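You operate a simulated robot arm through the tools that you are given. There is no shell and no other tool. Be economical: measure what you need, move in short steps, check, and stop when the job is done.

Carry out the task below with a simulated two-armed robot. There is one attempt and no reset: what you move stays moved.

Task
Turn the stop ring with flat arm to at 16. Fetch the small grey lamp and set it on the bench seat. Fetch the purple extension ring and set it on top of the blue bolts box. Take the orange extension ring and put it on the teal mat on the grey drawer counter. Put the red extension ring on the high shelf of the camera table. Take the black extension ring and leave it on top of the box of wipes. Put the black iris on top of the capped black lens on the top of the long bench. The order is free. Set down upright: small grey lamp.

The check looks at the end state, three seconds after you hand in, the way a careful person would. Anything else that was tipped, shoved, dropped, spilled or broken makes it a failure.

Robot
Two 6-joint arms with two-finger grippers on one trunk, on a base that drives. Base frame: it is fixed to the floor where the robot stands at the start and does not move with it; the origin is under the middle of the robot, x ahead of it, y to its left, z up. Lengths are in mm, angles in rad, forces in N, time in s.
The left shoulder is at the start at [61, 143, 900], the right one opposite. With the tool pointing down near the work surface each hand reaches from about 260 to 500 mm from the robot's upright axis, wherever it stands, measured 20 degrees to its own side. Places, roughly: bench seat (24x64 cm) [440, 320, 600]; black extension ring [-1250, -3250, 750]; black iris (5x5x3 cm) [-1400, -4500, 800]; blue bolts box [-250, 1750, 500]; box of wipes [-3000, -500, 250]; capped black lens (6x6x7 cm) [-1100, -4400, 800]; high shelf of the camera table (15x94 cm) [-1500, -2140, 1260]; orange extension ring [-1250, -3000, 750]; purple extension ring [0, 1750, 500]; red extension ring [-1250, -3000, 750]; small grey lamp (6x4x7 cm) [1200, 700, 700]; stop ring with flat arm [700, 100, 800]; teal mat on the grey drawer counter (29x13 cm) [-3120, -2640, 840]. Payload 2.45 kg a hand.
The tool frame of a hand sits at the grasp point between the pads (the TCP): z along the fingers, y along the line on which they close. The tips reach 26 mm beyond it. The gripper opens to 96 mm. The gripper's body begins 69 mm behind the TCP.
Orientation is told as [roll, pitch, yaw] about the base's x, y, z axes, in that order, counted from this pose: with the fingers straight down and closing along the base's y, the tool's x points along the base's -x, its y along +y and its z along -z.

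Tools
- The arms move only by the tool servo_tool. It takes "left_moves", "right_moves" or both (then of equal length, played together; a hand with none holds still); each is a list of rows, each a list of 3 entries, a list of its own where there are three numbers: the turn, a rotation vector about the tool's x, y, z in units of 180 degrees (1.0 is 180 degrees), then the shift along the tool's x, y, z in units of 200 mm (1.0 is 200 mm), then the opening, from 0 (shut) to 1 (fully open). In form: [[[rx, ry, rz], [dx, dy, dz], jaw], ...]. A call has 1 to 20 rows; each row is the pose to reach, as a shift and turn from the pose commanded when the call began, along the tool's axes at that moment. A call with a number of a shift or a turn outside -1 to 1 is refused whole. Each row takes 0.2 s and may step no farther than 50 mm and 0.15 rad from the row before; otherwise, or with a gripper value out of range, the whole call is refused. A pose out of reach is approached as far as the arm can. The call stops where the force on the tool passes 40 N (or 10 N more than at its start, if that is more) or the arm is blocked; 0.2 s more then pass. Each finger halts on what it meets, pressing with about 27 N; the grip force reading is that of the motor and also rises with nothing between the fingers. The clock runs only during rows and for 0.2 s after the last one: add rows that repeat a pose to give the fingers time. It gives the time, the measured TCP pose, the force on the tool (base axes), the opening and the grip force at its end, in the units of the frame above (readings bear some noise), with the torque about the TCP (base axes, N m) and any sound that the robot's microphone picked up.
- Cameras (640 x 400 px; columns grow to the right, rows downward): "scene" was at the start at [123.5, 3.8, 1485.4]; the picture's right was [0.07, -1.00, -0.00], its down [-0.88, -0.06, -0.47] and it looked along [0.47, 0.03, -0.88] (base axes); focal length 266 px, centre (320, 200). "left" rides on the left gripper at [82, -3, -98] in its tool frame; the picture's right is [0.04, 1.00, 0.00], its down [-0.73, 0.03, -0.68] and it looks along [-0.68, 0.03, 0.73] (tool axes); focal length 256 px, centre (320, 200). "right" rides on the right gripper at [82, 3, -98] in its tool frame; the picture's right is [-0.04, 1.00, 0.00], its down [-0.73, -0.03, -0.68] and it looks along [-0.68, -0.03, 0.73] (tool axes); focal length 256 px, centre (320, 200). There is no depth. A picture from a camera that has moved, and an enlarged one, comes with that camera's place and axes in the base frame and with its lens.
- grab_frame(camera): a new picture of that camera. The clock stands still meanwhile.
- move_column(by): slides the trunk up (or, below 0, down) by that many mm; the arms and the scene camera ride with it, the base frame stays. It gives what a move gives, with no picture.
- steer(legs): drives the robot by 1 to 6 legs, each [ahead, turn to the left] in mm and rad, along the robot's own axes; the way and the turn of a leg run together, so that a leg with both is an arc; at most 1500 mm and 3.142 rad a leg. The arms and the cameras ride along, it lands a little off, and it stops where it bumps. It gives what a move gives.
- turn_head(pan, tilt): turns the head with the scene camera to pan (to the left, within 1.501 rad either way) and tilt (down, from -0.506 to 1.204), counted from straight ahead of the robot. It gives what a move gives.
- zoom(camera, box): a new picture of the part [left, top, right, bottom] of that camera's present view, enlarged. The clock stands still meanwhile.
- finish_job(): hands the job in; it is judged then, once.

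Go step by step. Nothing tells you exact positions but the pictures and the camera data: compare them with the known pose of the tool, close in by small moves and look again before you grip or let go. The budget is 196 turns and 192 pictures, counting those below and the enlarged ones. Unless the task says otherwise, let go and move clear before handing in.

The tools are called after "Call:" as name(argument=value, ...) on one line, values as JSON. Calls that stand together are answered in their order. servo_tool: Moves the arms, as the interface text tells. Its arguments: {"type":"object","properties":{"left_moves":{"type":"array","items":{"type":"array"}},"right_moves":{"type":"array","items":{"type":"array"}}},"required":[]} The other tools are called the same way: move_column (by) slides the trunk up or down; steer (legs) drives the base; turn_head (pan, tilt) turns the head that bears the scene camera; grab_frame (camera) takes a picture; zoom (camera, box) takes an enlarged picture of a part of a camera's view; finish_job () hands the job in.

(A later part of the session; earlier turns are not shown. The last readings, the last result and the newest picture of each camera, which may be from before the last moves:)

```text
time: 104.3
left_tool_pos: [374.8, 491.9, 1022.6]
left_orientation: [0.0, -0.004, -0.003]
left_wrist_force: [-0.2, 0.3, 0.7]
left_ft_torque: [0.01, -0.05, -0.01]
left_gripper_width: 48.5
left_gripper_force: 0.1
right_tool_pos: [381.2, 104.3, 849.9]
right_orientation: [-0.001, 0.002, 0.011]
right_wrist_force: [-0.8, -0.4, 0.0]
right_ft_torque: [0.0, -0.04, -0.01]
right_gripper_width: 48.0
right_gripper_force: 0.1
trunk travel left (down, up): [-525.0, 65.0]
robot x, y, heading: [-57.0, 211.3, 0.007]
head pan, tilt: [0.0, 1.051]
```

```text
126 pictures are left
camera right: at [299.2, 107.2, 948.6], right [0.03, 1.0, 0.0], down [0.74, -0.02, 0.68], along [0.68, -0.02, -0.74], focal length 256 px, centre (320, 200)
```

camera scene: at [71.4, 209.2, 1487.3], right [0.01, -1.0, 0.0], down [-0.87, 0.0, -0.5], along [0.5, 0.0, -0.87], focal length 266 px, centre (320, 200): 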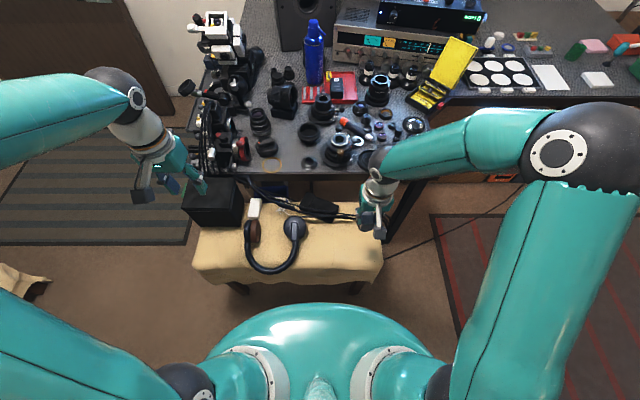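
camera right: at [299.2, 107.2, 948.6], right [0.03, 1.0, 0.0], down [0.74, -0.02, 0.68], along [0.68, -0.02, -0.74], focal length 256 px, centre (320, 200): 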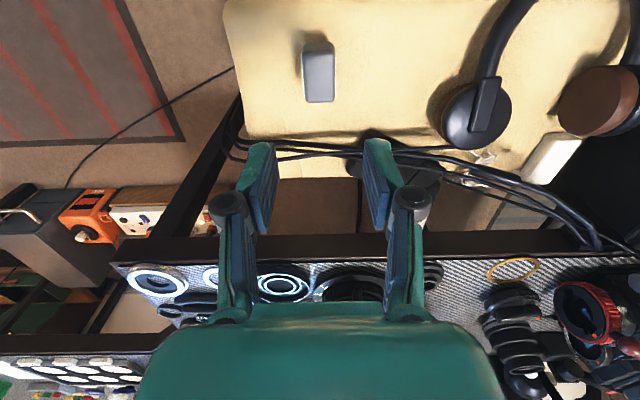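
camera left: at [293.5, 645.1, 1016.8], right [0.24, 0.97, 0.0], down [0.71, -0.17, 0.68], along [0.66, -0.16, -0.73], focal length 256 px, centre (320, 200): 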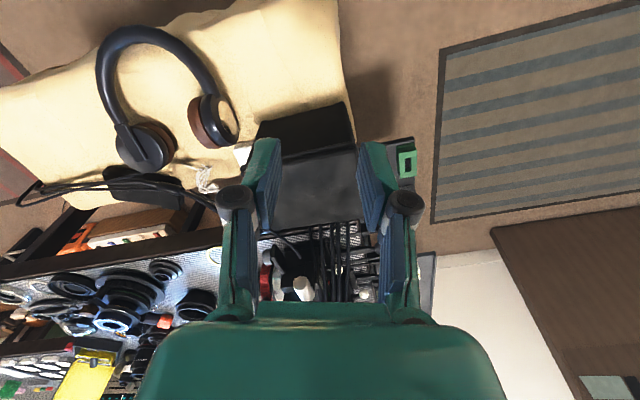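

The lamp stands upright on the seat. Now to the bed for the purple ring: I back off, turn left in small steps and drive toward it.

Call:
servo_tool(right_moves=[[[0, 0, 0], [0.1, 0, -0.2], 0.5], [[0, 0, 0], [0.2, 0, -0.4], 0.5], [[0, 0, 0], [0.2, 0, -0.6], 0.5]])

Call:
steer(legs=[[-90, 0], [0, 0.5], [0, 0.5], [0, 0.58], [1000, 0]])

Call:
turn_head(pan=0.0, tilt=0.9)

Call:
grab_frame(camera="scene")

```text
time: 105.1
left_tool_pos: [374.1, 493.4, 1023.7]
left_orientation: [0.0, -0.003, -0.001]
left_wrist_force: [-0.5, 0.3, 0.7]
left_ft_torque: [0.04, -0.02, 0.01]
left_gripper_width: 47.7
left_gripper_force: 0.0
right_tool_pos: [340.1, 105.2, 971.3]
right_orientation: [0.0, 0.0, 0.013]
right_wrist_force: [0.4, -0.8, 0.4]
right_ft_torque: [0.02, 0.0, 0.02]
right_gripper_width: 48.0
right_gripper_force: 0.1
trunk travel left (down, up): [-525.0, 65.0]
robot x, y, heading: [-54.2, 205.3, 0.01]
head pan, tilt: [0.0, 1.051]
```

```text
time: 110.6
left_tool_pos: [-332.7, 693.2, 1022.1]
left_orientation: [-0.004, 0.001, 1.361]
left_wrist_force: [-1.1, 0.6, -0.8]
left_ft_torque: [-0.03, -0.04, 0.02]
left_gripper_width: 48.1
left_gripper_force: 0.0
right_tool_pos: [38.4, 581.9, 971.2]
right_orientation: [-0.004, 0.001, 1.376]
right_wrist_force: [-0.6, 0.5, 0.3]
right_ft_torque: [-0.02, -0.07, 0.02]
right_gripper_width: 48.0
right_gripper_force: 0.1
trunk travel left (down, up): [-525.0, 65.0]
robot x, y, heading: [-92.9, 198.9, 1.405]
head pan, tilt: [0.0, 1.051]
stopped in leg 4: the robot was blocked; the commanded pose is now the measured one
```

```text
time: 111.3
left_tool_pos: [-331.9, 691.8, 1024.2]
left_orientation: [-0.002, -0.004, 1.361]
left_wrist_force: [0.4, -0.2, 0.0]
left_ft_torque: [-0.01, -0.04, -0.02]
left_gripper_width: 48.0
left_gripper_force: 0.1
right_tool_pos: [40.1, 580.5, 972.0]
right_orientation: [-0.001, 0.001, 1.373]
right_wrist_force: [-0.3, -0.4, -0.3]
right_ft_torque: [-0.01, 0.0, -0.03]
right_gripper_width: 47.8
right_gripper_force: 0.0
trunk travel left (down, up): [-525.0, 65.0]
robot x, y, heading: [-90.0, 203.2, 1.404]
head pan, tilt: [0.0, 0.901]
```

```text
125 pictures are left
camera scene: at [-73.2, 334.0, 1498.1], right [0.99, -0.17, 0.0], down [-0.13, -0.77, -0.62], along [0.1, 0.61, -0.78], focal length 266 px, centre (320, 200)
```

scene: 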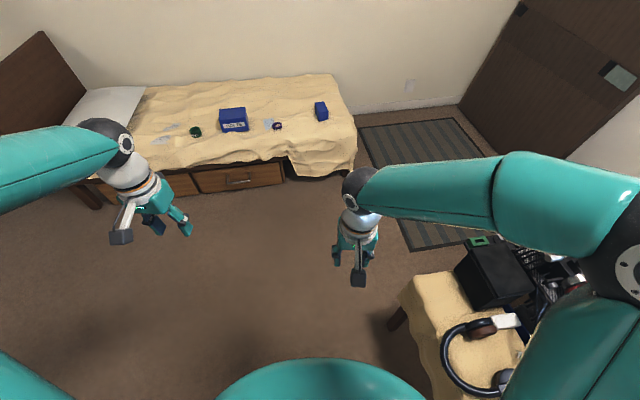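

Call:
steer(legs=[[0, 0.22], [1050, 0]])

Call:
turn_head(pan=-0.1, tilt=1.0)

Call:
grab_frame(camera="scene")

```text
time: 117.5
left_tool_pos: [-492.6, 1645.3, 1023.9]
left_orientation: [-0.001, -0.003, 1.59]
left_wrist_force: [-0.2, 0.3, 0.8]
left_ft_torque: [0.0, 0.02, 0.0]
left_gripper_width: 48.1
left_gripper_force: 0.1
right_tool_pos: [-105.0, 1619.2, 970.9]
right_orientation: [0.0, 0.001, 1.602]
right_wrist_force: [-0.9, 0.7, 0.1]
right_ft_torque: [0.01, -0.04, 0.02]
right_gripper_width: 47.8
right_gripper_force: 0.0
trunk travel left (down, up): [-525.0, 65.0]
robot x, y, heading: [-148.0, 1220.5, 1.632]
head pan, tilt: [0.0, 0.901]
```

```text
time: 118.2
left_tool_pos: [-492.0, 1645.7, 1023.6]
left_orientation: [-0.001, -0.001, 1.59]
left_wrist_force: [-0.4, 0.1, 0.2]
left_ft_torque: [0.01, -0.01, -0.01]
left_gripper_width: 47.9
left_gripper_force: 0.1
right_tool_pos: [-105.4, 1620.5, 971.6]
right_orientation: [-0.001, 0.002, 1.603]
right_wrist_force: [-0.7, -0.4, 0.5]
right_ft_torque: [-0.01, 0.02, 0.0]
right_gripper_width: 47.9
right_gripper_force: 0.2
trunk travel left (down, up): [-525.0, 65.0]
robot x, y, heading: [-146.4, 1220.5, 1.634]
head pan, tilt: [-0.099, 1.0]
```

```text
124 pictures are left
camera scene: at [-150.7, 1349.8, 1490.9], right [1.0, -0.04, 0.0], down [-0.03, -0.84, -0.54], along [0.02, 0.54, -0.84], focal length 266 px, centre (320, 200)
```

scene: 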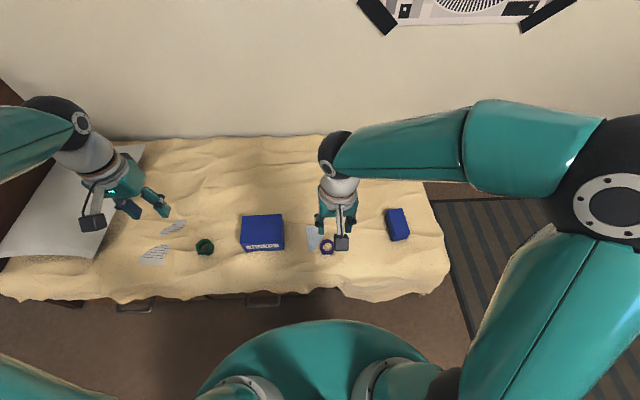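

Call:
zoom(camera="scene", box=[190, 190, 420, 290])

Call:
grab_frame(camera="right")

```text
2.78 times, centred on (305, 240) of scene
camera zoom: at [-150.7, 1349.8, 1490.9], right [1.0, -0.04, 0.0], down [-0.03, -0.84, -0.54], along [0.02, 0.54, -0.84], focal length 741 px, centre (362, 89)
```

zoom: 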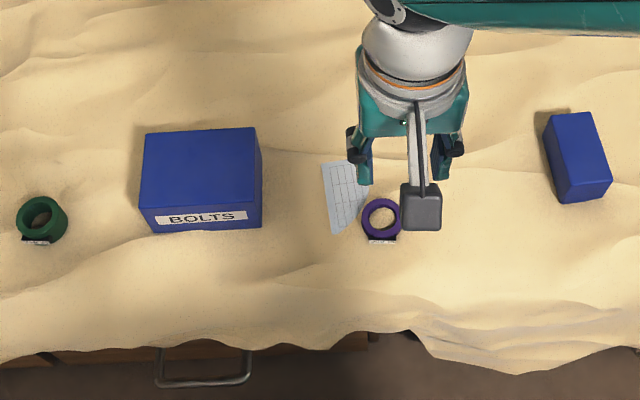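

```text
122 pictures are left
camera right: at [-106.4, 1539.2, 1070.5], right [-1.0, 0.01, 0.0], down [0.01, 0.74, 0.68], along [0.01, 0.68, -0.74], focal length 256 px, centre (320, 200)
```

right: 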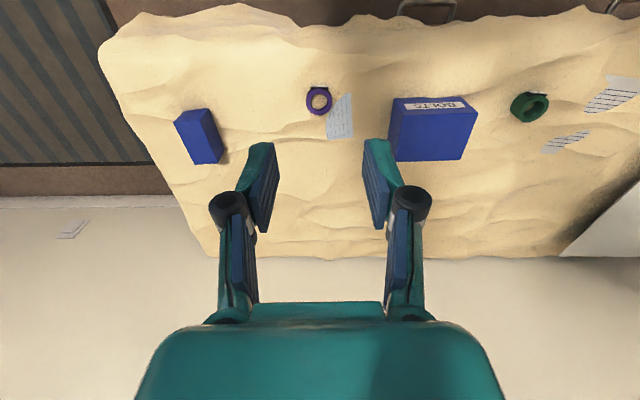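

The purple ring lies at about (-105, 1760) on the bed; the bolts box is at about (-350, 1800). I lower the trunk by 250 to bring the hands down.

Call:
move_column(by=-250)

Call:
servo_tool(right_moves=[[[0, 0, 0], [-0.15, 0, 0], 0.8], [[0, 0, 0], [-0.3, 0, 0], 0.8], [[0, 0, 0], [-0.45, 0, 0], 0.8], [[0, 0, 0], [-0.6, 0, 0], 0.8]])

Call:
grab_frame(camera="right")

Call:
grab_frame(camera="scene")

```text
time: 120.8
left_tool_pos: [-492.3, 1645.5, 774.5]
left_orientation: [0.001, -0.003, 1.59]
left_wrist_force: [0.1, 0.0, -0.3]
left_ft_torque: [-0.01, 0.01, 0.02]
left_gripper_width: 47.8
left_gripper_force: 0.0
right_tool_pos: [-105.9, 1619.7, 722.5]
right_orientation: [-0.001, 0.001, 1.601]
right_wrist_force: [-0.2, -0.4, -0.1]
right_ft_torque: [0.03, 0.0, 0.02]
right_gripper_width: 48.1
right_gripper_force: 0.0
trunk travel left (down, up): [-275.0, 315.0]
robot x, y, heading: [-147.4, 1218.5, 1.631]
head pan, tilt: [-0.099, 1.0]
```

```text
time: 121.8
left_tool_pos: [-493.4, 1645.1, 773.5]
left_orientation: [0.0, -0.002, 1.59]
left_wrist_force: [0.5, 0.1, 0.5]
left_ft_torque: [0.01, -0.01, 0.05]
left_gripper_width: 48.4
left_gripper_force: 0.1
right_tool_pos: [-110.2, 1739.7, 721.5]
right_orientation: [-0.003, 0.004, 1.602]
right_wrist_force: [0.6, 0.1, -0.2]
right_ft_torque: [-0.02, 0.0, 0.0]
right_gripper_width: 76.9
right_gripper_force: 0.1
trunk travel left (down, up): [-275.0, 315.0]
robot x, y, heading: [-144.3, 1220.4, 1.631]
head pan, tilt: [-0.099, 1.0]
```

```text
121 pictures are left
camera right: at [-111.1, 1658.7, 820.1], right [-1.0, 0.01, 0.0], down [0.01, 0.74, 0.68], along [0.01, 0.68, -0.74], focal length 256 px, centre (320, 200)
```

right: 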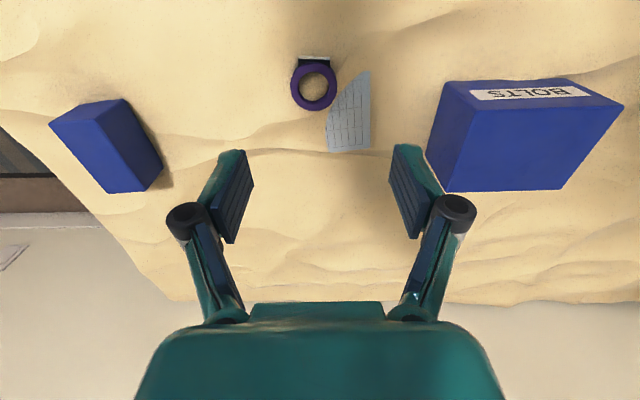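

```text
120 pictures are left
camera scene: at [-150.7, 1350.1, 1240.8], right [1.0, -0.04, 0.0], down [-0.03, -0.84, -0.54], along [0.02, 0.54, -0.84], focal length 266 px, centre (320, 200)
```

scene: 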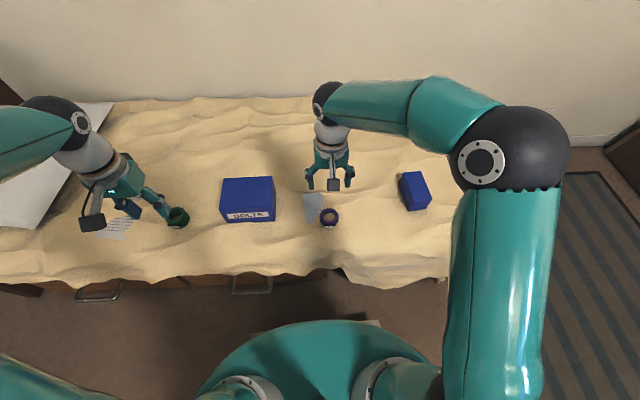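

The ring top is about (-103, 1766, 497). I turn the jaws diagonal to keep off the paper and tag, and come down to z≈600.

Call:
servo_tool(right_moves=[[[0, 0, -0.04], [-0.02, -0.01, 0.1], 0.8], [[0, 0, -0.08], [-0.04, -0.02, 0.2], 0.8], [[0, 0, -0.12], [-0.07, -0.025, 0.3], 0.8], [[0, 0, -0.16], [-0.09, -0.03, 0.4], 0.8], [[0, 0, -0.2], [-0.11, -0.035, 0.5], 0.8], [[0, 0, -0.24], [-0.13, -0.04, 0.6], 0.8]])

Call:
grab_frame(camera="right")

Call:
zoom(camera="scene", box=[290, 150, 370, 240])

```text
time: 123.2
left_tool_pos: [-492.4, 1646.2, 773.3]
left_orientation: [0.0, -0.001, 1.589]
left_wrist_force: [0.1, -0.2, 0.5]
left_ft_torque: [0.05, 0.0, 0.0]
left_gripper_width: 48.1
left_gripper_force: 0.0
right_tool_pos: [-101.9, 1766.6, 600.6]
right_orientation: [0.004, 0.002, 2.358]
right_wrist_force: [0.1, 0.1, -0.2]
right_ft_torque: [0.01, -0.01, 0.0]
right_gripper_width: 76.7
right_gripper_force: 0.0
trunk travel left (down, up): [-275.0, 315.0]
robot x, y, heading: [-148.9, 1219.9, 1.629]
head pan, tilt: [-0.099, 1.0]
```

```text
119 pictures are left
camera right: at [-47.5, 1707.0, 699.5], right [-0.73, -0.68, 0.0], down [-0.5, 0.54, 0.68], along [-0.46, 0.5, -0.74], focal length 256 px, centre (320, 200)
```

right: 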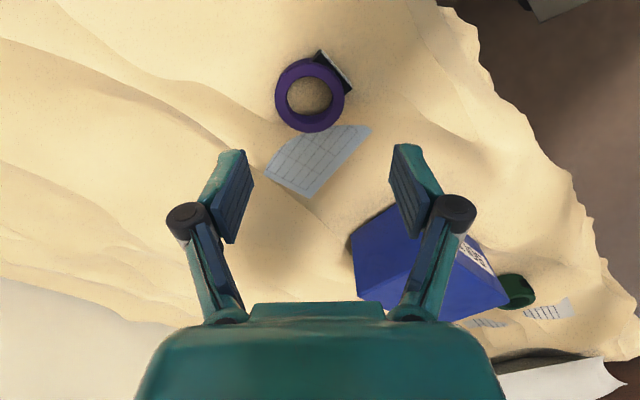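

```text
4.44 times, centred on (330, 195) of scene
camera zoom: at [-150.7, 1350.1, 1240.9], right [1.0, -0.04, 0.0], down [-0.03, -0.84, -0.54], along [0.02, 0.54, -0.84], focal length 1184 px, centre (276, 222)
```

zoom: 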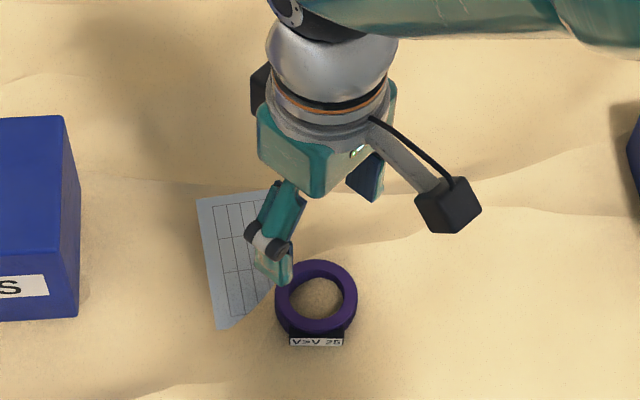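

Call:
servo_tool(right_moves=[[[0, 0, 0], [0.02, -0.04, 0.15], 0.8], [[0, 0, 0], [0.02, -0.04, 0.3], 0.8], [[0, 0, 0], [0.02, -0.04, 0.43], 0.8]])

Call:
grab_frame(camera="right")

Call:
zoom(camera="scene", box=[290, 150, 370, 240])

```text
time: 124.0
left_tool_pos: [-493.5, 1645.3, 773.1]
left_orientation: [0.001, -0.001, 1.59]
left_wrist_force: [0.0, 0.9, 0.9]
left_ft_torque: [-0.01, 0.0, -0.03]
left_gripper_width: 48.2
left_gripper_force: 0.2
right_tool_pos: [-94.3, 1768.6, 513.8]
right_orientation: [0.001, -0.002, 2.356]
right_wrist_force: [0.5, 0.6, -0.3]
right_ft_torque: [-0.01, -0.01, 0.02]
right_gripper_width: 76.7
right_gripper_force: 0.0
trunk travel left (down, up): [-275.0, 315.0]
robot x, y, heading: [-149.7, 1218.4, 1.629]
head pan, tilt: [-0.099, 1.0]
```

```text
117 pictures are left
camera right: at [-38.9, 1708.9, 612.8], right [-0.74, -0.68, 0.0], down [-0.5, 0.54, 0.68], along [-0.46, 0.5, -0.73], focal length 256 px, centre (320, 200)
```

right: 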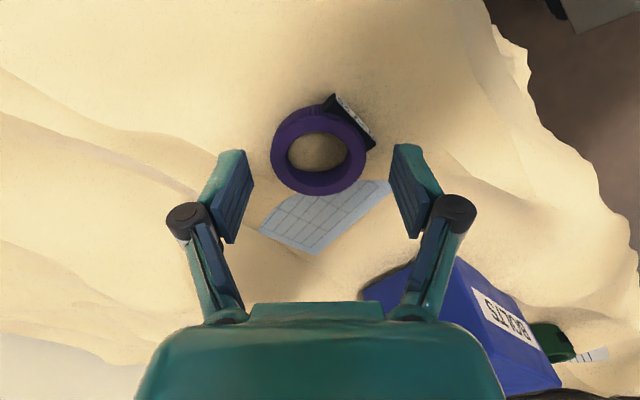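

```text
4.44 times, centred on (330, 195) of scene
camera zoom: at [-150.7, 1350.0, 1240.9], right [1.0, -0.04, 0.0], down [-0.03, -0.84, -0.54], along [0.02, 0.54, -0.84], focal length 1184 px, centre (276, 222)
```

zoom: 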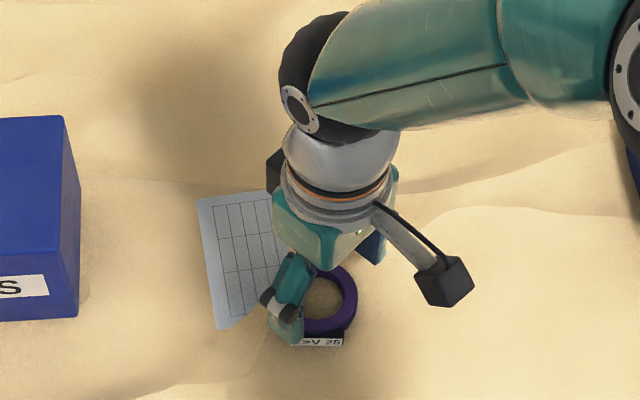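

The tag corner is near one finger, so I turn the jaws back a little, then go down around the ring.

Call:
servo_tool(right_moves=[[[0, 0, 0.045], [0, 0, 0], 0.8], [[0, 0, 0.09], [0, 0, 0], 0.8], [[0, 0, 0.135], [0, 0, 0.03], 0.8], [[0, 0, 0.135], [0, 0, 0.06], 0.8], [[0, 0, 0.135], [0, 0, 0.085], 0.8]])

Call:
grab_frame(camera="right")

```text
time: 125.2
left_tool_pos: [-492.7, 1645.2, 774.0]
left_orientation: [-0.001, -0.001, 1.59]
left_wrist_force: [0.4, 0.3, 0.4]
left_ft_torque: [0.0, 0.01, -0.03]
left_gripper_width: 48.2
left_gripper_force: 0.1
right_tool_pos: [-92.4, 1769.4, 498.1]
right_orientation: [0.0, 0.002, 1.931]
right_wrist_force: [-0.2, 1.1, -0.8]
right_ft_torque: [0.04, 0.0, 0.0]
right_gripper_width: 77.0
right_gripper_force: 0.1
trunk travel left (down, up): [-275.0, 315.0]
robot x, y, heading: [-150.8, 1218.0, 1.63]
head pan, tilt: [-0.099, 1.0]
```

```text
115 pictures are left
camera right: at [-67.5, 1691.5, 596.9], right [-0.95, -0.31, 0.0], down [-0.23, 0.7, 0.68], along [-0.21, 0.64, -0.74], focal length 256 px, centre (320, 200)
```

right: 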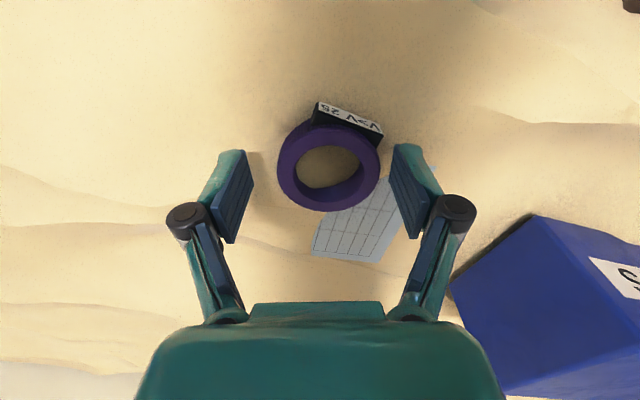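

Call:
servo_tool(right_moves=[[[0, 0, 0], [0, 0.023, 0.01], 0.8], [[0, 0, 0], [0, 0.023, 0.02], 0.6], [[0, 0, 0], [0, 0.023, 0.02], 0.3], [[0, 0, 0], [0, 0.023, 0.02], 0.1], [[0, 0, 0], [0, 0.023, 0.02], 0.1], [[0, 0, 0], [0, 0.023, -0.1], 0.1]])

Call:
grab_frame(camera="right")

```text
time: 126.1
left_tool_pos: [-493.7, 1644.5, 774.3]
left_orientation: [-0.001, -0.001, 1.59]
left_wrist_force: [-1.3, -0.5, 0.8]
left_ft_torque: [0.05, -0.01, -0.03]
left_gripper_width: 47.9
left_gripper_force: 0.0
right_tool_pos: [-99.4, 1770.2, 500.3]
right_orientation: [-0.001, -0.01, 1.929]
right_wrist_force: [-0.4, -2.0, 9.7]
right_ft_torque: [-0.11, 0.03, 0.01]
right_gripper_width: 5.9
right_gripper_force: 23.9
trunk travel left (down, up): [-275.0, 315.0]
robot x, y, heading: [-147.9, 1220.9, 1.627]
head pan, tilt: [-0.099, 1.0]
stopped in row 4 (right hand): the force on the tool passed its limit at 52 N (the readings are from after the stop); the commanded pose is now the measured one
```

```text
114 pictures are left
camera right: at [-74.3, 1692.5, 597.5], right [-0.95, -0.31, 0.0], down [-0.23, 0.69, 0.69], along [-0.22, 0.65, -0.73], focal length 256 px, centre (320, 200)
```

right: 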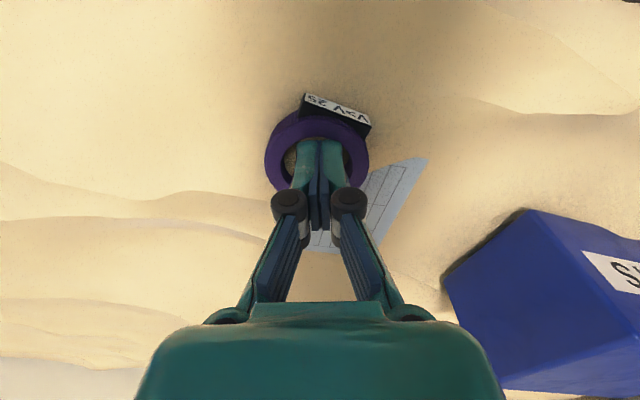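

The fingers closed above the ring without gripping; it lies lower than thought. I rise, open and look again.

Call:
servo_tool(right_moves=[[[0, 0, 0], [0, 0, -0.1], 0.05], [[0, 0, 0], [0, 0, -0.2], 0.2], [[0, 0, 0], [0, 0, -0.2], 0.5], [[0, 0, 0], [0, 0, -0.2], 0.8], [[0, 0, 0], [0, 0, -0.2], 0.8]])

Call:
zoom(camera="right", box=[200, 50, 440, 230])

Call:
zoom(camera="scene", box=[290, 150, 370, 240])

```text
time: 127.3
left_tool_pos: [-492.2, 1645.0, 774.6]
left_orientation: [0.001, -0.003, 1.59]
left_wrist_force: [-0.4, 0.0, -0.1]
left_ft_torque: [-0.02, 0.01, -0.01]
left_gripper_width: 48.0
left_gripper_force: 0.0
right_tool_pos: [-99.4, 1770.8, 538.4]
right_orientation: [0.0, -0.01, 1.93]
right_wrist_force: [0.2, 0.4, -0.1]
right_ft_torque: [-0.01, 0.03, 0.01]
right_gripper_width: 76.8
right_gripper_force: 0.0
trunk travel left (down, up): [-275.0, 315.0]
robot x, y, heading: [-147.1, 1219.1, 1.634]
head pan, tilt: [-0.099, 1.0]
```

```text
2.22 times, centred on (320, 140) of right
camera zoom: at [-73.9, 1692.7, 636.7], right [-0.95, -0.31, 0.0], down [-0.23, 0.69, 0.69], along [-0.22, 0.65, -0.73], focal length 569 px, centre (320, 333)
```

zoom: 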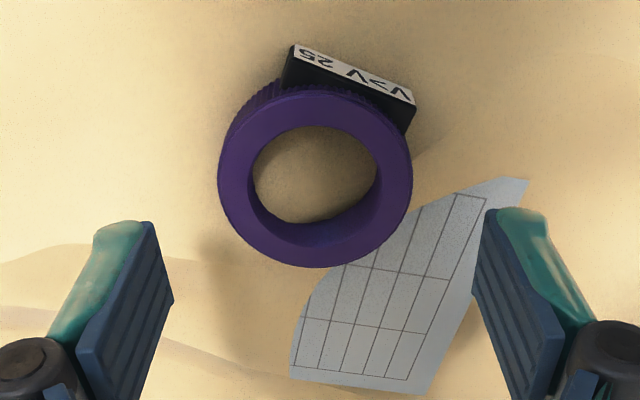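

```text
4.44 times, centred on (330, 195) of scene
camera zoom: at [-150.6, 1349.9, 1240.9], right [1.0, -0.04, 0.0], down [-0.03, -0.84, -0.54], along [0.02, 0.54, -0.84], focal length 1184 px, centre (276, 222)
```

zoom: 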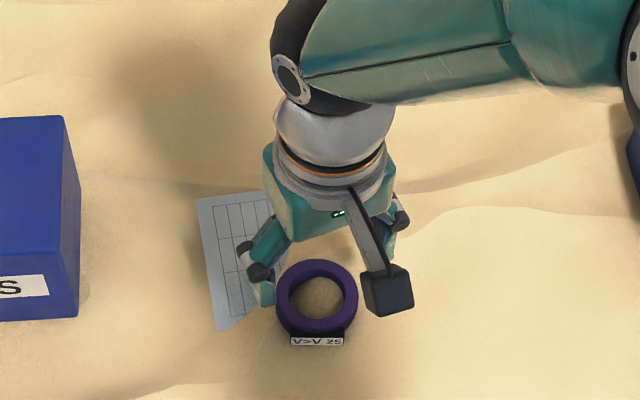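

The ring's top is about z≈462 and its centre (-103, 1780), outer ~63 mm. I open fully, shift 10 mm outward and go down again, deeper.

Call:
servo_tool(right_moves=[[[0, 0, 0], [-0.03, 0, 0], 1], [[0, 0, 0], [-0.052, 0, 0.1], 1], [[0, 0, 0], [-0.052, 0, 0.2], 1], [[0, 0, 0], [-0.052, 0, 0.26], 1], [[0, 0, 0], [-0.052, 0, 0.3], 1]])

Call:
zoom(camera="right", box=[200, 50, 440, 230])

Call:
zoom(camera="scene", box=[290, 150, 370, 240])

```text
time: 128.5
left_tool_pos: [-492.6, 1646.0, 774.8]
left_orientation: [0.0, -0.002, 1.591]
left_wrist_force: [-0.2, -0.8, -0.1]
left_ft_torque: [0.03, 0.02, -0.01]
left_gripper_width: 48.0
left_gripper_force: 0.1
right_tool_pos: [-104.0, 1780.4, 477.9]
right_orientation: [-0.001, -0.008, 1.931]
right_wrist_force: [0.2, -0.1, -0.1]
right_ft_torque: [0.0, -0.05, 0.0]
right_gripper_width: 96.1
right_gripper_force: 0.1
trunk travel left (down, up): [-275.0, 315.0]
robot x, y, heading: [-147.7, 1218.6, 1.631]
head pan, tilt: [-0.099, 1.0]
```

```text
2.22 times, centred on (320, 140) of right
camera zoom: at [-77.8, 1702.8, 576.1], right [-0.95, -0.31, 0.0], down [-0.23, 0.69, 0.68], along [-0.22, 0.65, -0.73], focal length 569 px, centre (320, 333)
```

zoom: 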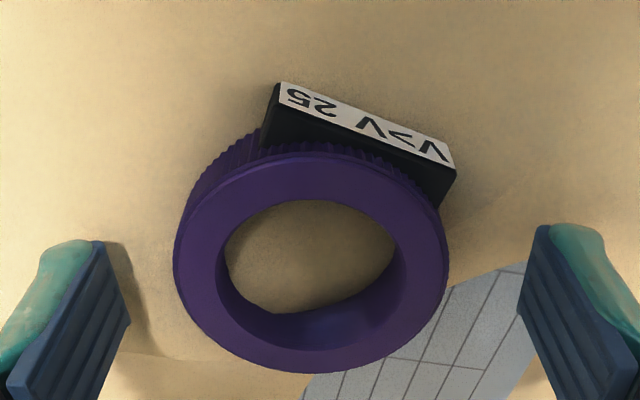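

```text
4.44 times, centred on (330, 195) of scene
camera zoom: at [-150.6, 1350.0, 1240.9], right [1.0, -0.04, 0.0], down [-0.03, -0.84, -0.54], along [0.02, 0.54, -0.84], focal length 1184 px, centre (276, 222)
```

zoom: 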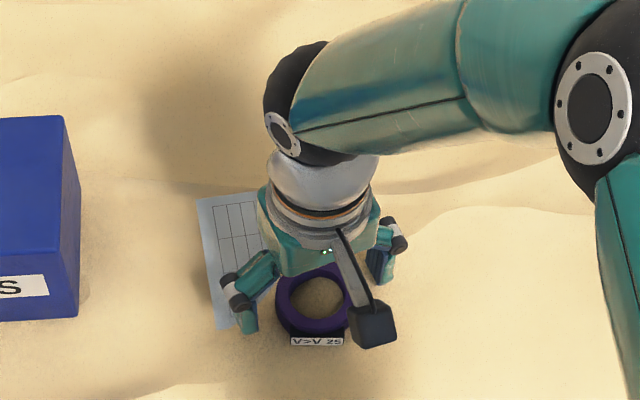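

Call:
servo_tool(right_moves=[[[0, 0, 0], [0, -0.012, 0.02], 1], [[0, 0, 0], [0, -0.012, 0.025], 0.8], [[0, 0, 0], [0, -0.012, 0.025], 0.6], [[0, 0, 0], [0, -0.012, 0.025], 0.4], [[0, 0, 0], [0, -0.012, 0.025], 0.4]])

Call:
zoom(camera="right", box=[200, 50, 440, 230])

```text
time: 129.7
left_tool_pos: [-493.2, 1644.1, 774.1]
left_orientation: [0.001, -0.001, 1.589]
left_wrist_force: [-0.1, 1.3, -0.1]
left_ft_torque: [0.02, -0.01, -0.01]
left_gripper_width: 48.1
left_gripper_force: 0.0
right_tool_pos: [-102.2, 1780.8, 473.4]
right_orientation: [0.0, -0.009, 1.933]
right_wrist_force: [-0.6, 0.1, 1.4]
right_ft_torque: [-0.01, 0.02, -0.04]
right_gripper_width: 61.0
right_gripper_force: 27.2
trunk travel left (down, up): [-275.0, 315.0]
robot x, y, heading: [-148.9, 1216.7, 1.635]
head pan, tilt: [-0.099, 1.0]
```

```text
2.22 times, centred on (320, 140) of right
camera zoom: at [-76.0, 1703.3, 571.7], right [-0.95, -0.31, 0.0], down [-0.23, 0.69, 0.69], along [-0.22, 0.65, -0.73], focal length 569 px, centre (320, 333)
```

zoom: 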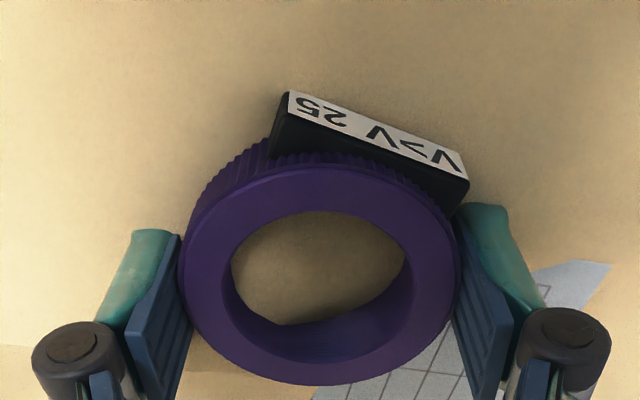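

Gripped at 61 mm. I lift a little and check whether the label comes along.

Call:
servo_tool(right_moves=[[[0, 0, 0], [0, 0, -0.1], 0.35], [[0, 0, 0], [0, 0, -0.3], 0.35], [[0, 0, 0], [0, 0, -0.5], 0.35], [[0, 0, 0], [0, 0, -0.7], 0.35], [[0, 0, 0], [0, 0, -0.85], 0.35]])

Call:
grab_frame(camera="right")

Call:
grab_frame(camera="scene")

```text
time: 130.9
left_tool_pos: [-493.6, 1645.5, 774.6]
left_orientation: [-0.001, -0.002, 1.591]
left_wrist_force: [0.3, -1.1, 0.0]
left_ft_torque: [-0.02, 0.02, 0.03]
left_gripper_width: 48.2
left_gripper_force: 0.0
right_tool_pos: [-99.9, 1780.2, 644.0]
right_orientation: [0.002, -0.009, 1.93]
right_wrist_force: [-0.3, 0.8, -0.8]
right_ft_torque: [-0.03, 0.0, -0.02]
right_gripper_width: 60.8
right_gripper_force: 26.8
trunk travel left (down, up): [-275.0, 315.0]
robot x, y, heading: [-149.8, 1219.2, 1.629]
head pan, tilt: [-0.099, 1.0]
```

```text
108 pictures are left
camera right: at [-74.4, 1702.3, 742.7], right [-0.95, -0.31, 0.0], down [-0.23, 0.69, 0.69], along [-0.22, 0.65, -0.73], focal length 256 px, centre (320, 200)
```

right: 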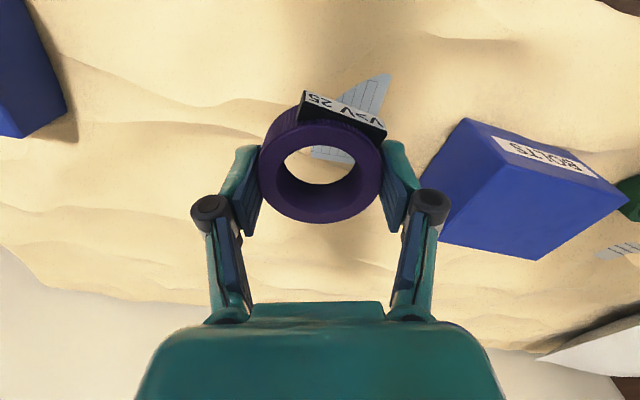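

```text
107 pictures are left
camera scene: at [-150.7, 1349.7, 1240.9], right [1.0, -0.04, 0.0], down [-0.03, -0.84, -0.54], along [0.02, 0.54, -0.84], focal length 266 px, centre (320, 200)
```

scene: 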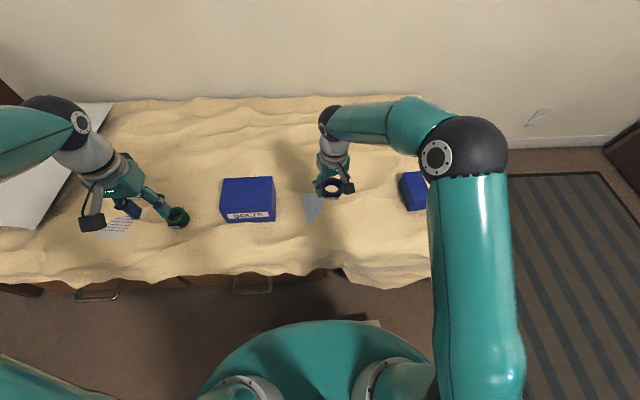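

Call:
zoom(camera="right", box=[420, 90, 640, 270])

Call:
zoom(camera="scene", box=[200, 160, 300, 240])

```text
2.22 times, centred on (530, 180) of right
camera zoom: at [-74.4, 1702.3, 742.7], right [-0.95, -0.31, 0.0], down [-0.23, 0.69, 0.69], along [-0.22, 0.65, -0.73], focal length 569 px, centre (-147, 244)
```

zoom: 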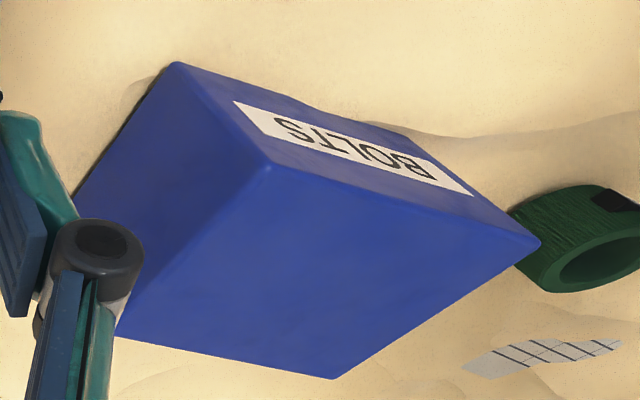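

```text
5.00 times, centred on (250, 200) of scene
camera zoom: at [-150.7, 1349.7, 1240.9], right [1.0, -0.04, 0.0], down [-0.03, -0.84, -0.54], along [0.02, 0.54, -0.84], focal length 1332 px, centre (670, 200)
```

zoom: 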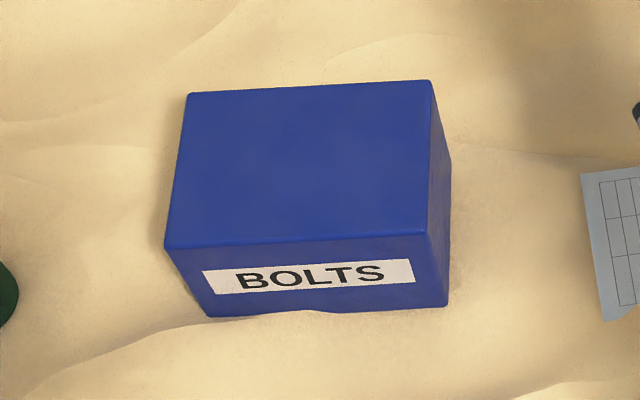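

The box top is at z≈546, centred about (-363, 1836). I turn the base left by 0.35 to bring it in reach.

Call:
steer(legs=[[0, 0.35]])

Call:
grab_frame(camera="right")

```text
time: 132.5
left_tool_pos: [-616.5, 1497.2, 775.4]
left_orientation: [0.0, -0.001, 1.941]
left_wrist_force: [-0.2, 0.5, 1.0]
left_ft_torque: [0.0, 0.03, -0.01]
left_gripper_width: 48.2
left_gripper_force: 0.1
right_tool_pos: [-296.1, 1759.5, 644.2]
right_orientation: [0.001, -0.009, 2.282]
right_wrist_force: [0.5, 0.3, -0.8]
right_ft_torque: [0.01, 0.0, -0.02]
right_gripper_width: 61.1
right_gripper_force: 27.1
trunk travel left (down, up): [-275.0, 315.0]
robot x, y, heading: [-130.7, 1227.2, 1.98]
head pan, tilt: [-0.099, 1.0]
```

```text
104 pictures are left
camera right: at [-243.9, 1695.3, 741.8], right [-0.78, -0.62, 0.0], down [-0.45, 0.57, 0.68], along [-0.43, 0.54, -0.73], focal length 256 px, centre (320, 200)
```

right: 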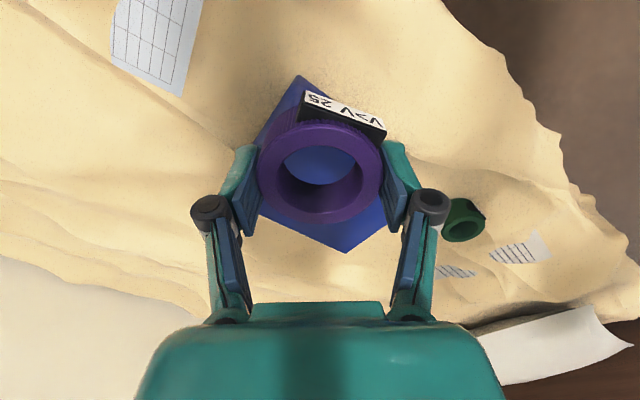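

Call:
servo_tool(right_moves=[[[0, 0, 0], [-0.2, 0.003, 0], 0.35], [[0, 0, 0], [-0.38, 0.006, 0], 0.35], [[0, 0, 0], [-0.48, 0.008, 0], 0.35], [[0, 0, 0], [-0.48, 0.008, 0.15], 0.35], [[0, 0, 0], [-0.48, 0.008, 0.22], 0.35]])

Call:
grab_frame(camera="right")

Call:
turn_head(pan=-0.05, tilt=0.9)

Call:
grab_frame(camera="scene")

```text
time: 133.7
left_tool_pos: [-617.4, 1496.5, 775.6]
left_orientation: [0.0, 0.0, 1.942]
left_wrist_force: [-0.3, 0.9, -0.6]
left_ft_torque: [0.04, 0.01, -0.01]
left_gripper_width: 48.1
left_gripper_force: 0.0
right_tool_pos: [-359.1, 1830.6, 601.8]
right_orientation: [0.003, -0.008, 2.279]
right_wrist_force: [0.2, -0.9, -1.3]
right_ft_torque: [-0.01, -0.01, 0.01]
right_gripper_width: 60.8
right_gripper_force: 27.0
trunk travel left (down, up): [-275.0, 315.0]
robot x, y, heading: [-133.9, 1222.4, 1.984]
head pan, tilt: [-0.099, 1.0]
```

```text
103 pictures are left
camera right: at [-307.5, 1765.9, 699.7], right [-0.78, -0.62, 0.0], down [-0.45, 0.57, 0.68], along [-0.43, 0.54, -0.73], focal length 256 px, centre (320, 200)
```

right: 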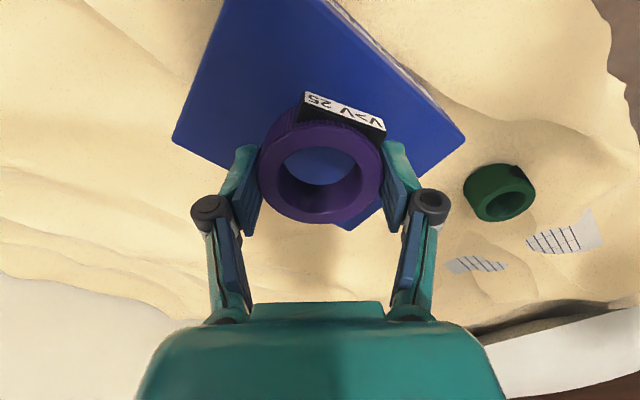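

```text
time: 134.4
left_tool_pos: [-617.2, 1497.1, 775.0]
left_orientation: [0.0, -0.001, 1.943]
left_wrist_force: [0.3, -0.3, -0.2]
left_ft_torque: [0.0, -0.02, 0.03]
left_gripper_width: 47.9
left_gripper_force: 0.1
right_tool_pos: [-358.1, 1829.6, 602.7]
right_orientation: [0.001, -0.005, 2.284]
right_wrist_force: [0.7, 0.4, -1.8]
right_ft_torque: [0.0, -0.01, 0.02]
right_gripper_width: 61.0
right_gripper_force: 27.0
trunk travel left (down, up): [-275.0, 315.0]
robot x, y, heading: [-132.4, 1222.0, 1.984]
head pan, tilt: [-0.051, 0.901]
```

```text
102 pictures are left
camera scene: at [-184.1, 1349.9, 1248.1], right [0.94, 0.35, 0.0], down [0.28, -0.73, -0.62], along [-0.22, 0.58, -0.78], focal length 266 px, centre (320, 200)
```

scene: 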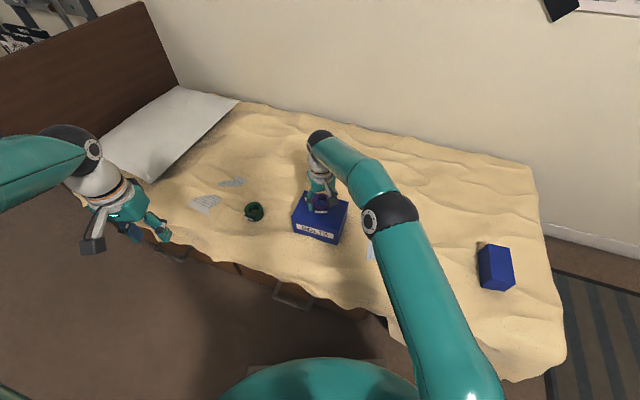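

The landing spot is mid-box. I lower slowly to contact and release.

Call:
servo_tool(right_moves=[[[0, 0, 0], [0, 0, 0.06], 0.35], [[0, 0, 0], [0, 0, 0.09], 0.35], [[0, 0, 0], [0, 0, 0.11], 0.35], [[0, 0, 0], [0, 0, 0.125], 0.35]])

Call:
zoom(camera="scene", box=[270, 150, 370, 260])

```text
time: 135.4
left_tool_pos: [-617.8, 1497.3, 775.5]
left_orientation: [-0.001, -0.003, 1.942]
left_wrist_force: [0.3, 0.3, 0.0]
left_ft_torque: [0.02, 0.01, 0.04]
left_gripper_width: 48.1
left_gripper_force: 0.1
right_tool_pos: [-360.1, 1830.4, 575.3]
right_orientation: [0.002, -0.008, 2.285]
right_wrist_force: [0.0, -0.4, -0.5]
right_ft_torque: [0.01, 0.02, 0.02]
right_gripper_width: 61.3
right_gripper_force: 27.0
trunk travel left (down, up): [-275.0, 315.0]
robot x, y, heading: [-132.7, 1223.8, 1.979]
head pan, tilt: [-0.051, 0.901]
```

```text
3.64 times, centred on (320, 205) of scene
camera zoom: at [-184.1, 1350.0, 1248.1], right [0.94, 0.35, 0.0], down [0.28, -0.73, -0.62], along [-0.22, 0.58, -0.78], focal length 969 px, centre (320, 182)
```

zoom: 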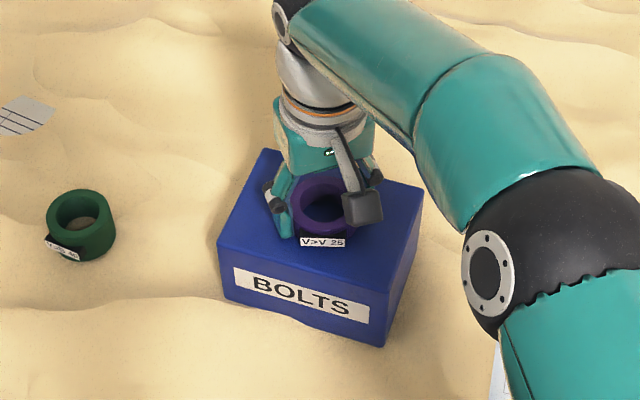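

Call:
servo_tool(right_moves=[[[0, 0, 0], [0, 0, 0.01], 0.35], [[0, 0, 0], [0, 0, 0.02], 0.35], [[0, 0, 0], [0, 0, 0.03], 0.35]])

```text
time: 136.2
left_tool_pos: [-616.6, 1494.9, 776.2]
left_orientation: [0.001, -0.003, 1.942]
left_wrist_force: [-0.3, 0.4, -1.1]
left_ft_torque: [0.01, 0.01, 0.01]
left_gripper_width: 48.2
left_gripper_force: 0.1
right_tool_pos: [-359.2, 1830.7, 573.4]
right_orientation: [-0.001, -0.013, 2.283]
right_wrist_force: [0.8, -2.6, 18.0]
right_ft_torque: [-0.09, -0.08, -0.21]
right_gripper_width: 60.9
right_gripper_force: 27.6
trunk travel left (down, up): [-275.0, 315.0]
robot x, y, heading: [-132.5, 1223.7, 1.98]
head pan, tilt: [-0.051, 0.901]
```

Contact. I release and rise.

Call:
servo_tool(right_moves=[[[0, 0, 0], [0, 0, -0.012], 0.5], [[0, 0, 0], [0, 0, -0.012], 0.75], [[0, 0, 0], [0, 0, -0.012], 0.9], [[0, 0, 0], [0, 0, -0.15], 0.9], [[0, 0, 0], [0, 0, -0.35], 0.9], [[0, 0, 0], [0, 0, -0.55], 0.9], [[0, 0, 0], [0, 0, -0.75], 0.9]])

Call:
grab_frame(camera="right")

Call:
move_column(by=250)

```text
time: 137.8
left_tool_pos: [-617.3, 1497.0, 775.4]
left_orientation: [-0.002, -0.001, 1.941]
left_wrist_force: [-0.5, 0.6, -0.2]
left_ft_torque: [0.03, -0.01, -0.02]
left_gripper_width: 47.9
left_gripper_force: 0.0
right_tool_pos: [-359.2, 1831.0, 718.7]
right_orientation: [0.003, -0.008, 2.283]
right_wrist_force: [0.0, 0.4, 0.3]
right_ft_torque: [-0.01, -0.01, -0.05]
right_gripper_width: 86.4
right_gripper_force: 0.2
trunk travel left (down, up): [-275.0, 315.0]
robot x, y, heading: [-132.9, 1222.7, 1.979]
head pan, tilt: [-0.051, 0.901]
```

```text
100 pictures are left
camera right: at [-307.6, 1766.8, 817.7], right [-0.78, -0.62, 0.0], down [-0.45, 0.57, 0.68], along [-0.43, 0.53, -0.73], focal length 256 px, centre (320, 200)
```

right: 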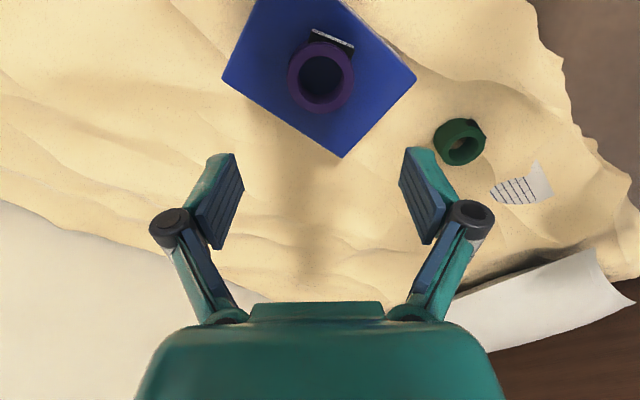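

```text
time: 140.3
left_tool_pos: [-618.0, 1498.5, 1025.1]
left_orientation: [-0.001, -0.001, 1.941]
left_wrist_force: [0.7, 0.2, -0.6]
left_ft_torque: [0.01, -0.04, 0.0]
left_gripper_width: 48.1
left_gripper_force: 0.1
right_tool_pos: [-358.5, 1831.2, 970.2]
right_orientation: [0.002, -0.009, 2.281]
right_wrist_force: [-0.3, -0.2, 0.0]
right_ft_torque: [0.0, 0.01, 0.0]
right_gripper_width: 86.3
right_gripper_force: 0.1
trunk travel left (down, up): [-525.0, 65.0]
robot x, y, heading: [-131.3, 1226.7, 1.981]
head pan, tilt: [-0.051, 0.901]
```

The purple ring is on the box. I tuck the right hand and turn around to head for the camera table.

Call:
servo_tool(right_moves=[[[0, 0, 0.03], [0.2, 0.0, 0], 0.9], [[0, 0, 0.06], [0.4, 0.0, 0], 0.9], [[0, 0, 0.095], [0.6, 0.0, -0.05], 0.9], [[0, 0, 0.095], [0.8, 0.0, -0.1], 0.9], [[0, 0, 0.095], [1.0, 0.0, -0.15], 0.9]])

Call:
steer(legs=[[0, 0.53], [0, 0.53], [0, 0.53], [0, 0.53], [0, 0.53]])

Call:
turn_head(pan=0.0, tilt=0.4)

Call:
grab_frame(camera="scene")

```text
time: 141.6
left_tool_pos: [-615.6, 1495.8, 1025.3]
left_orientation: [0.001, -0.003, 1.941]
left_wrist_force: [0.6, -0.3, 0.9]
left_ft_torque: [-0.03, -0.01, -0.01]
left_gripper_width: 47.8
left_gripper_force: 0.1
right_tool_pos: [-227.3, 1677.3, 1000.2]
right_orientation: [0.004, -0.011, 1.982]
right_wrist_force: [-0.1, -0.2, -0.7]
right_ft_torque: [0.0, -0.03, -0.01]
right_gripper_width: 86.3
right_gripper_force: 0.1
trunk travel left (down, up): [-525.0, 65.0]
robot x, y, heading: [-132.5, 1222.2, 1.976]
head pan, tilt: [-0.051, 0.901]
```

```text
time: 145.9
left_tool_pos: [-577.5, 882.3, 1023.8]
left_orientation: [-0.002, -0.002, 3.108]
left_wrist_force: [-0.3, -0.2, -0.3]
left_ft_torque: [0.06, 0.01, 0.01]
left_gripper_width: 48.1
left_gripper_force: 0.0
right_tool_pos: [-592.5, 1310.8, 1000.1]
right_orientation: [0.003, -0.007, -3.133]
right_wrist_force: [-0.4, -1.2, 0.2]
right_ft_torque: [0.09, -0.01, 0.01]
right_gripper_width: 86.2
right_gripper_force: 0.1
trunk travel left (down, up): [-525.0, 65.0]
robot x, y, heading: [-132.1, 1272.1, -3.139]
head pan, tilt: [-0.051, 0.901]
stopped in leg 3: the robot was blocked; the commanded pose is now the measured one
```

```text
time: 146.8
left_tool_pos: [-576.9, 886.0, 1027.0]
left_orientation: [0.0, -0.004, 3.107]
left_wrist_force: [0.1, 0.4, -0.8]
left_ft_torque: [-0.04, -0.01, 0.0]
left_gripper_width: 48.1
left_gripper_force: 0.1
right_tool_pos: [-590.8, 1314.4, 1000.6]
right_orientation: [0.003, -0.009, -3.132]
right_wrist_force: [0.2, 0.2, 0.5]
right_ft_torque: [-0.01, 0.02, 0.0]
right_gripper_width: 86.3
right_gripper_force: 0.0
trunk travel left (down, up): [-525.0, 65.0]
robot x, y, heading: [-127.4, 1274.9, -3.144]
head pan, tilt: [0.0, 0.4]
```

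```text
99 pictures are left
camera scene: at [-289.0, 1273.0, 1541.0], right [0.0, 1.0, 0.0], down [0.39, 0.0, -0.92], along [-0.92, 0.0, -0.39], focal length 266 px, centre (320, 200)
```

scene: 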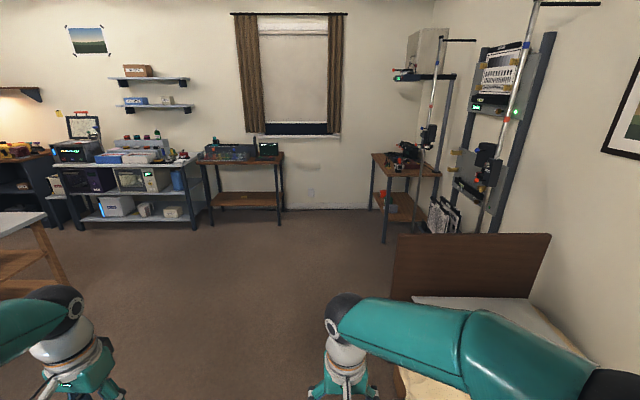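

The turns drift; small turns per call work. I continue turning left toward the south.

Call:
steer(legs=[[0, 0.75]])

Call:
steer(legs=[[0, 0.74]])

Call:
grab_frame(camera="scene")

```text
time: 149.5
left_tool_pos: [-194.9, 688.1, 1026.6]
left_orientation: [-0.003, -0.004, -2.425]
left_wrist_force: [-0.2, -0.4, -0.3]
left_ft_torque: [0.01, 0.0, -0.01]
left_gripper_width: 47.9
left_gripper_force: 0.1
right_tool_pos: [-497.0, 992.4, 999.9]
right_orientation: [0.003, -0.007, -2.387]
right_wrist_force: [-0.5, -0.1, -0.1]
right_ft_torque: [0.03, 0.01, 0.01]
right_gripper_width: 86.2
right_gripper_force: 0.1
trunk travel left (down, up): [-525.0, 65.0]
robot x, y, heading: [-154.9, 1297.3, -2.398]
head pan, tilt: [0.0, 0.4]
```

```text
time: 151.5
left_tool_pos: [112.7, 747.7, 1025.1]
left_orientation: [-0.004, -0.003, -1.914]
left_wrist_force: [0.6, -0.3, 0.9]
left_ft_torque: [0.0, 0.02, -0.02]
left_gripper_width: 48.0
left_gripper_force: 0.1
right_tool_pos: [-298.6, 863.2, 1002.3]
right_orientation: [0.002, -0.012, -1.867]
right_wrist_force: [0.6, 0.1, 0.4]
right_ft_torque: [-0.03, 0.05, 0.01]
right_gripper_width: 86.0
right_gripper_force: 0.0
trunk travel left (down, up): [-525.0, 65.0]
robot x, y, heading: [-169.6, 1305.1, -1.89]
head pan, tilt: [0.0, 0.4]
stopped in leg 1: the robot was blocked; the commanded pose is now the measured one
```

```text
98 pictures are left
camera scene: at [-217.5, 1157.4, 1541.3], right [-0.95, 0.31, 0.0], down [0.12, 0.37, -0.92], along [-0.29, -0.88, -0.39], focal length 266 px, centre (320, 200)
```

scene: 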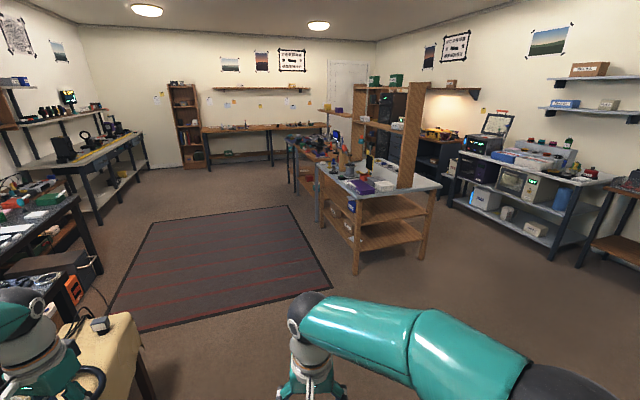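

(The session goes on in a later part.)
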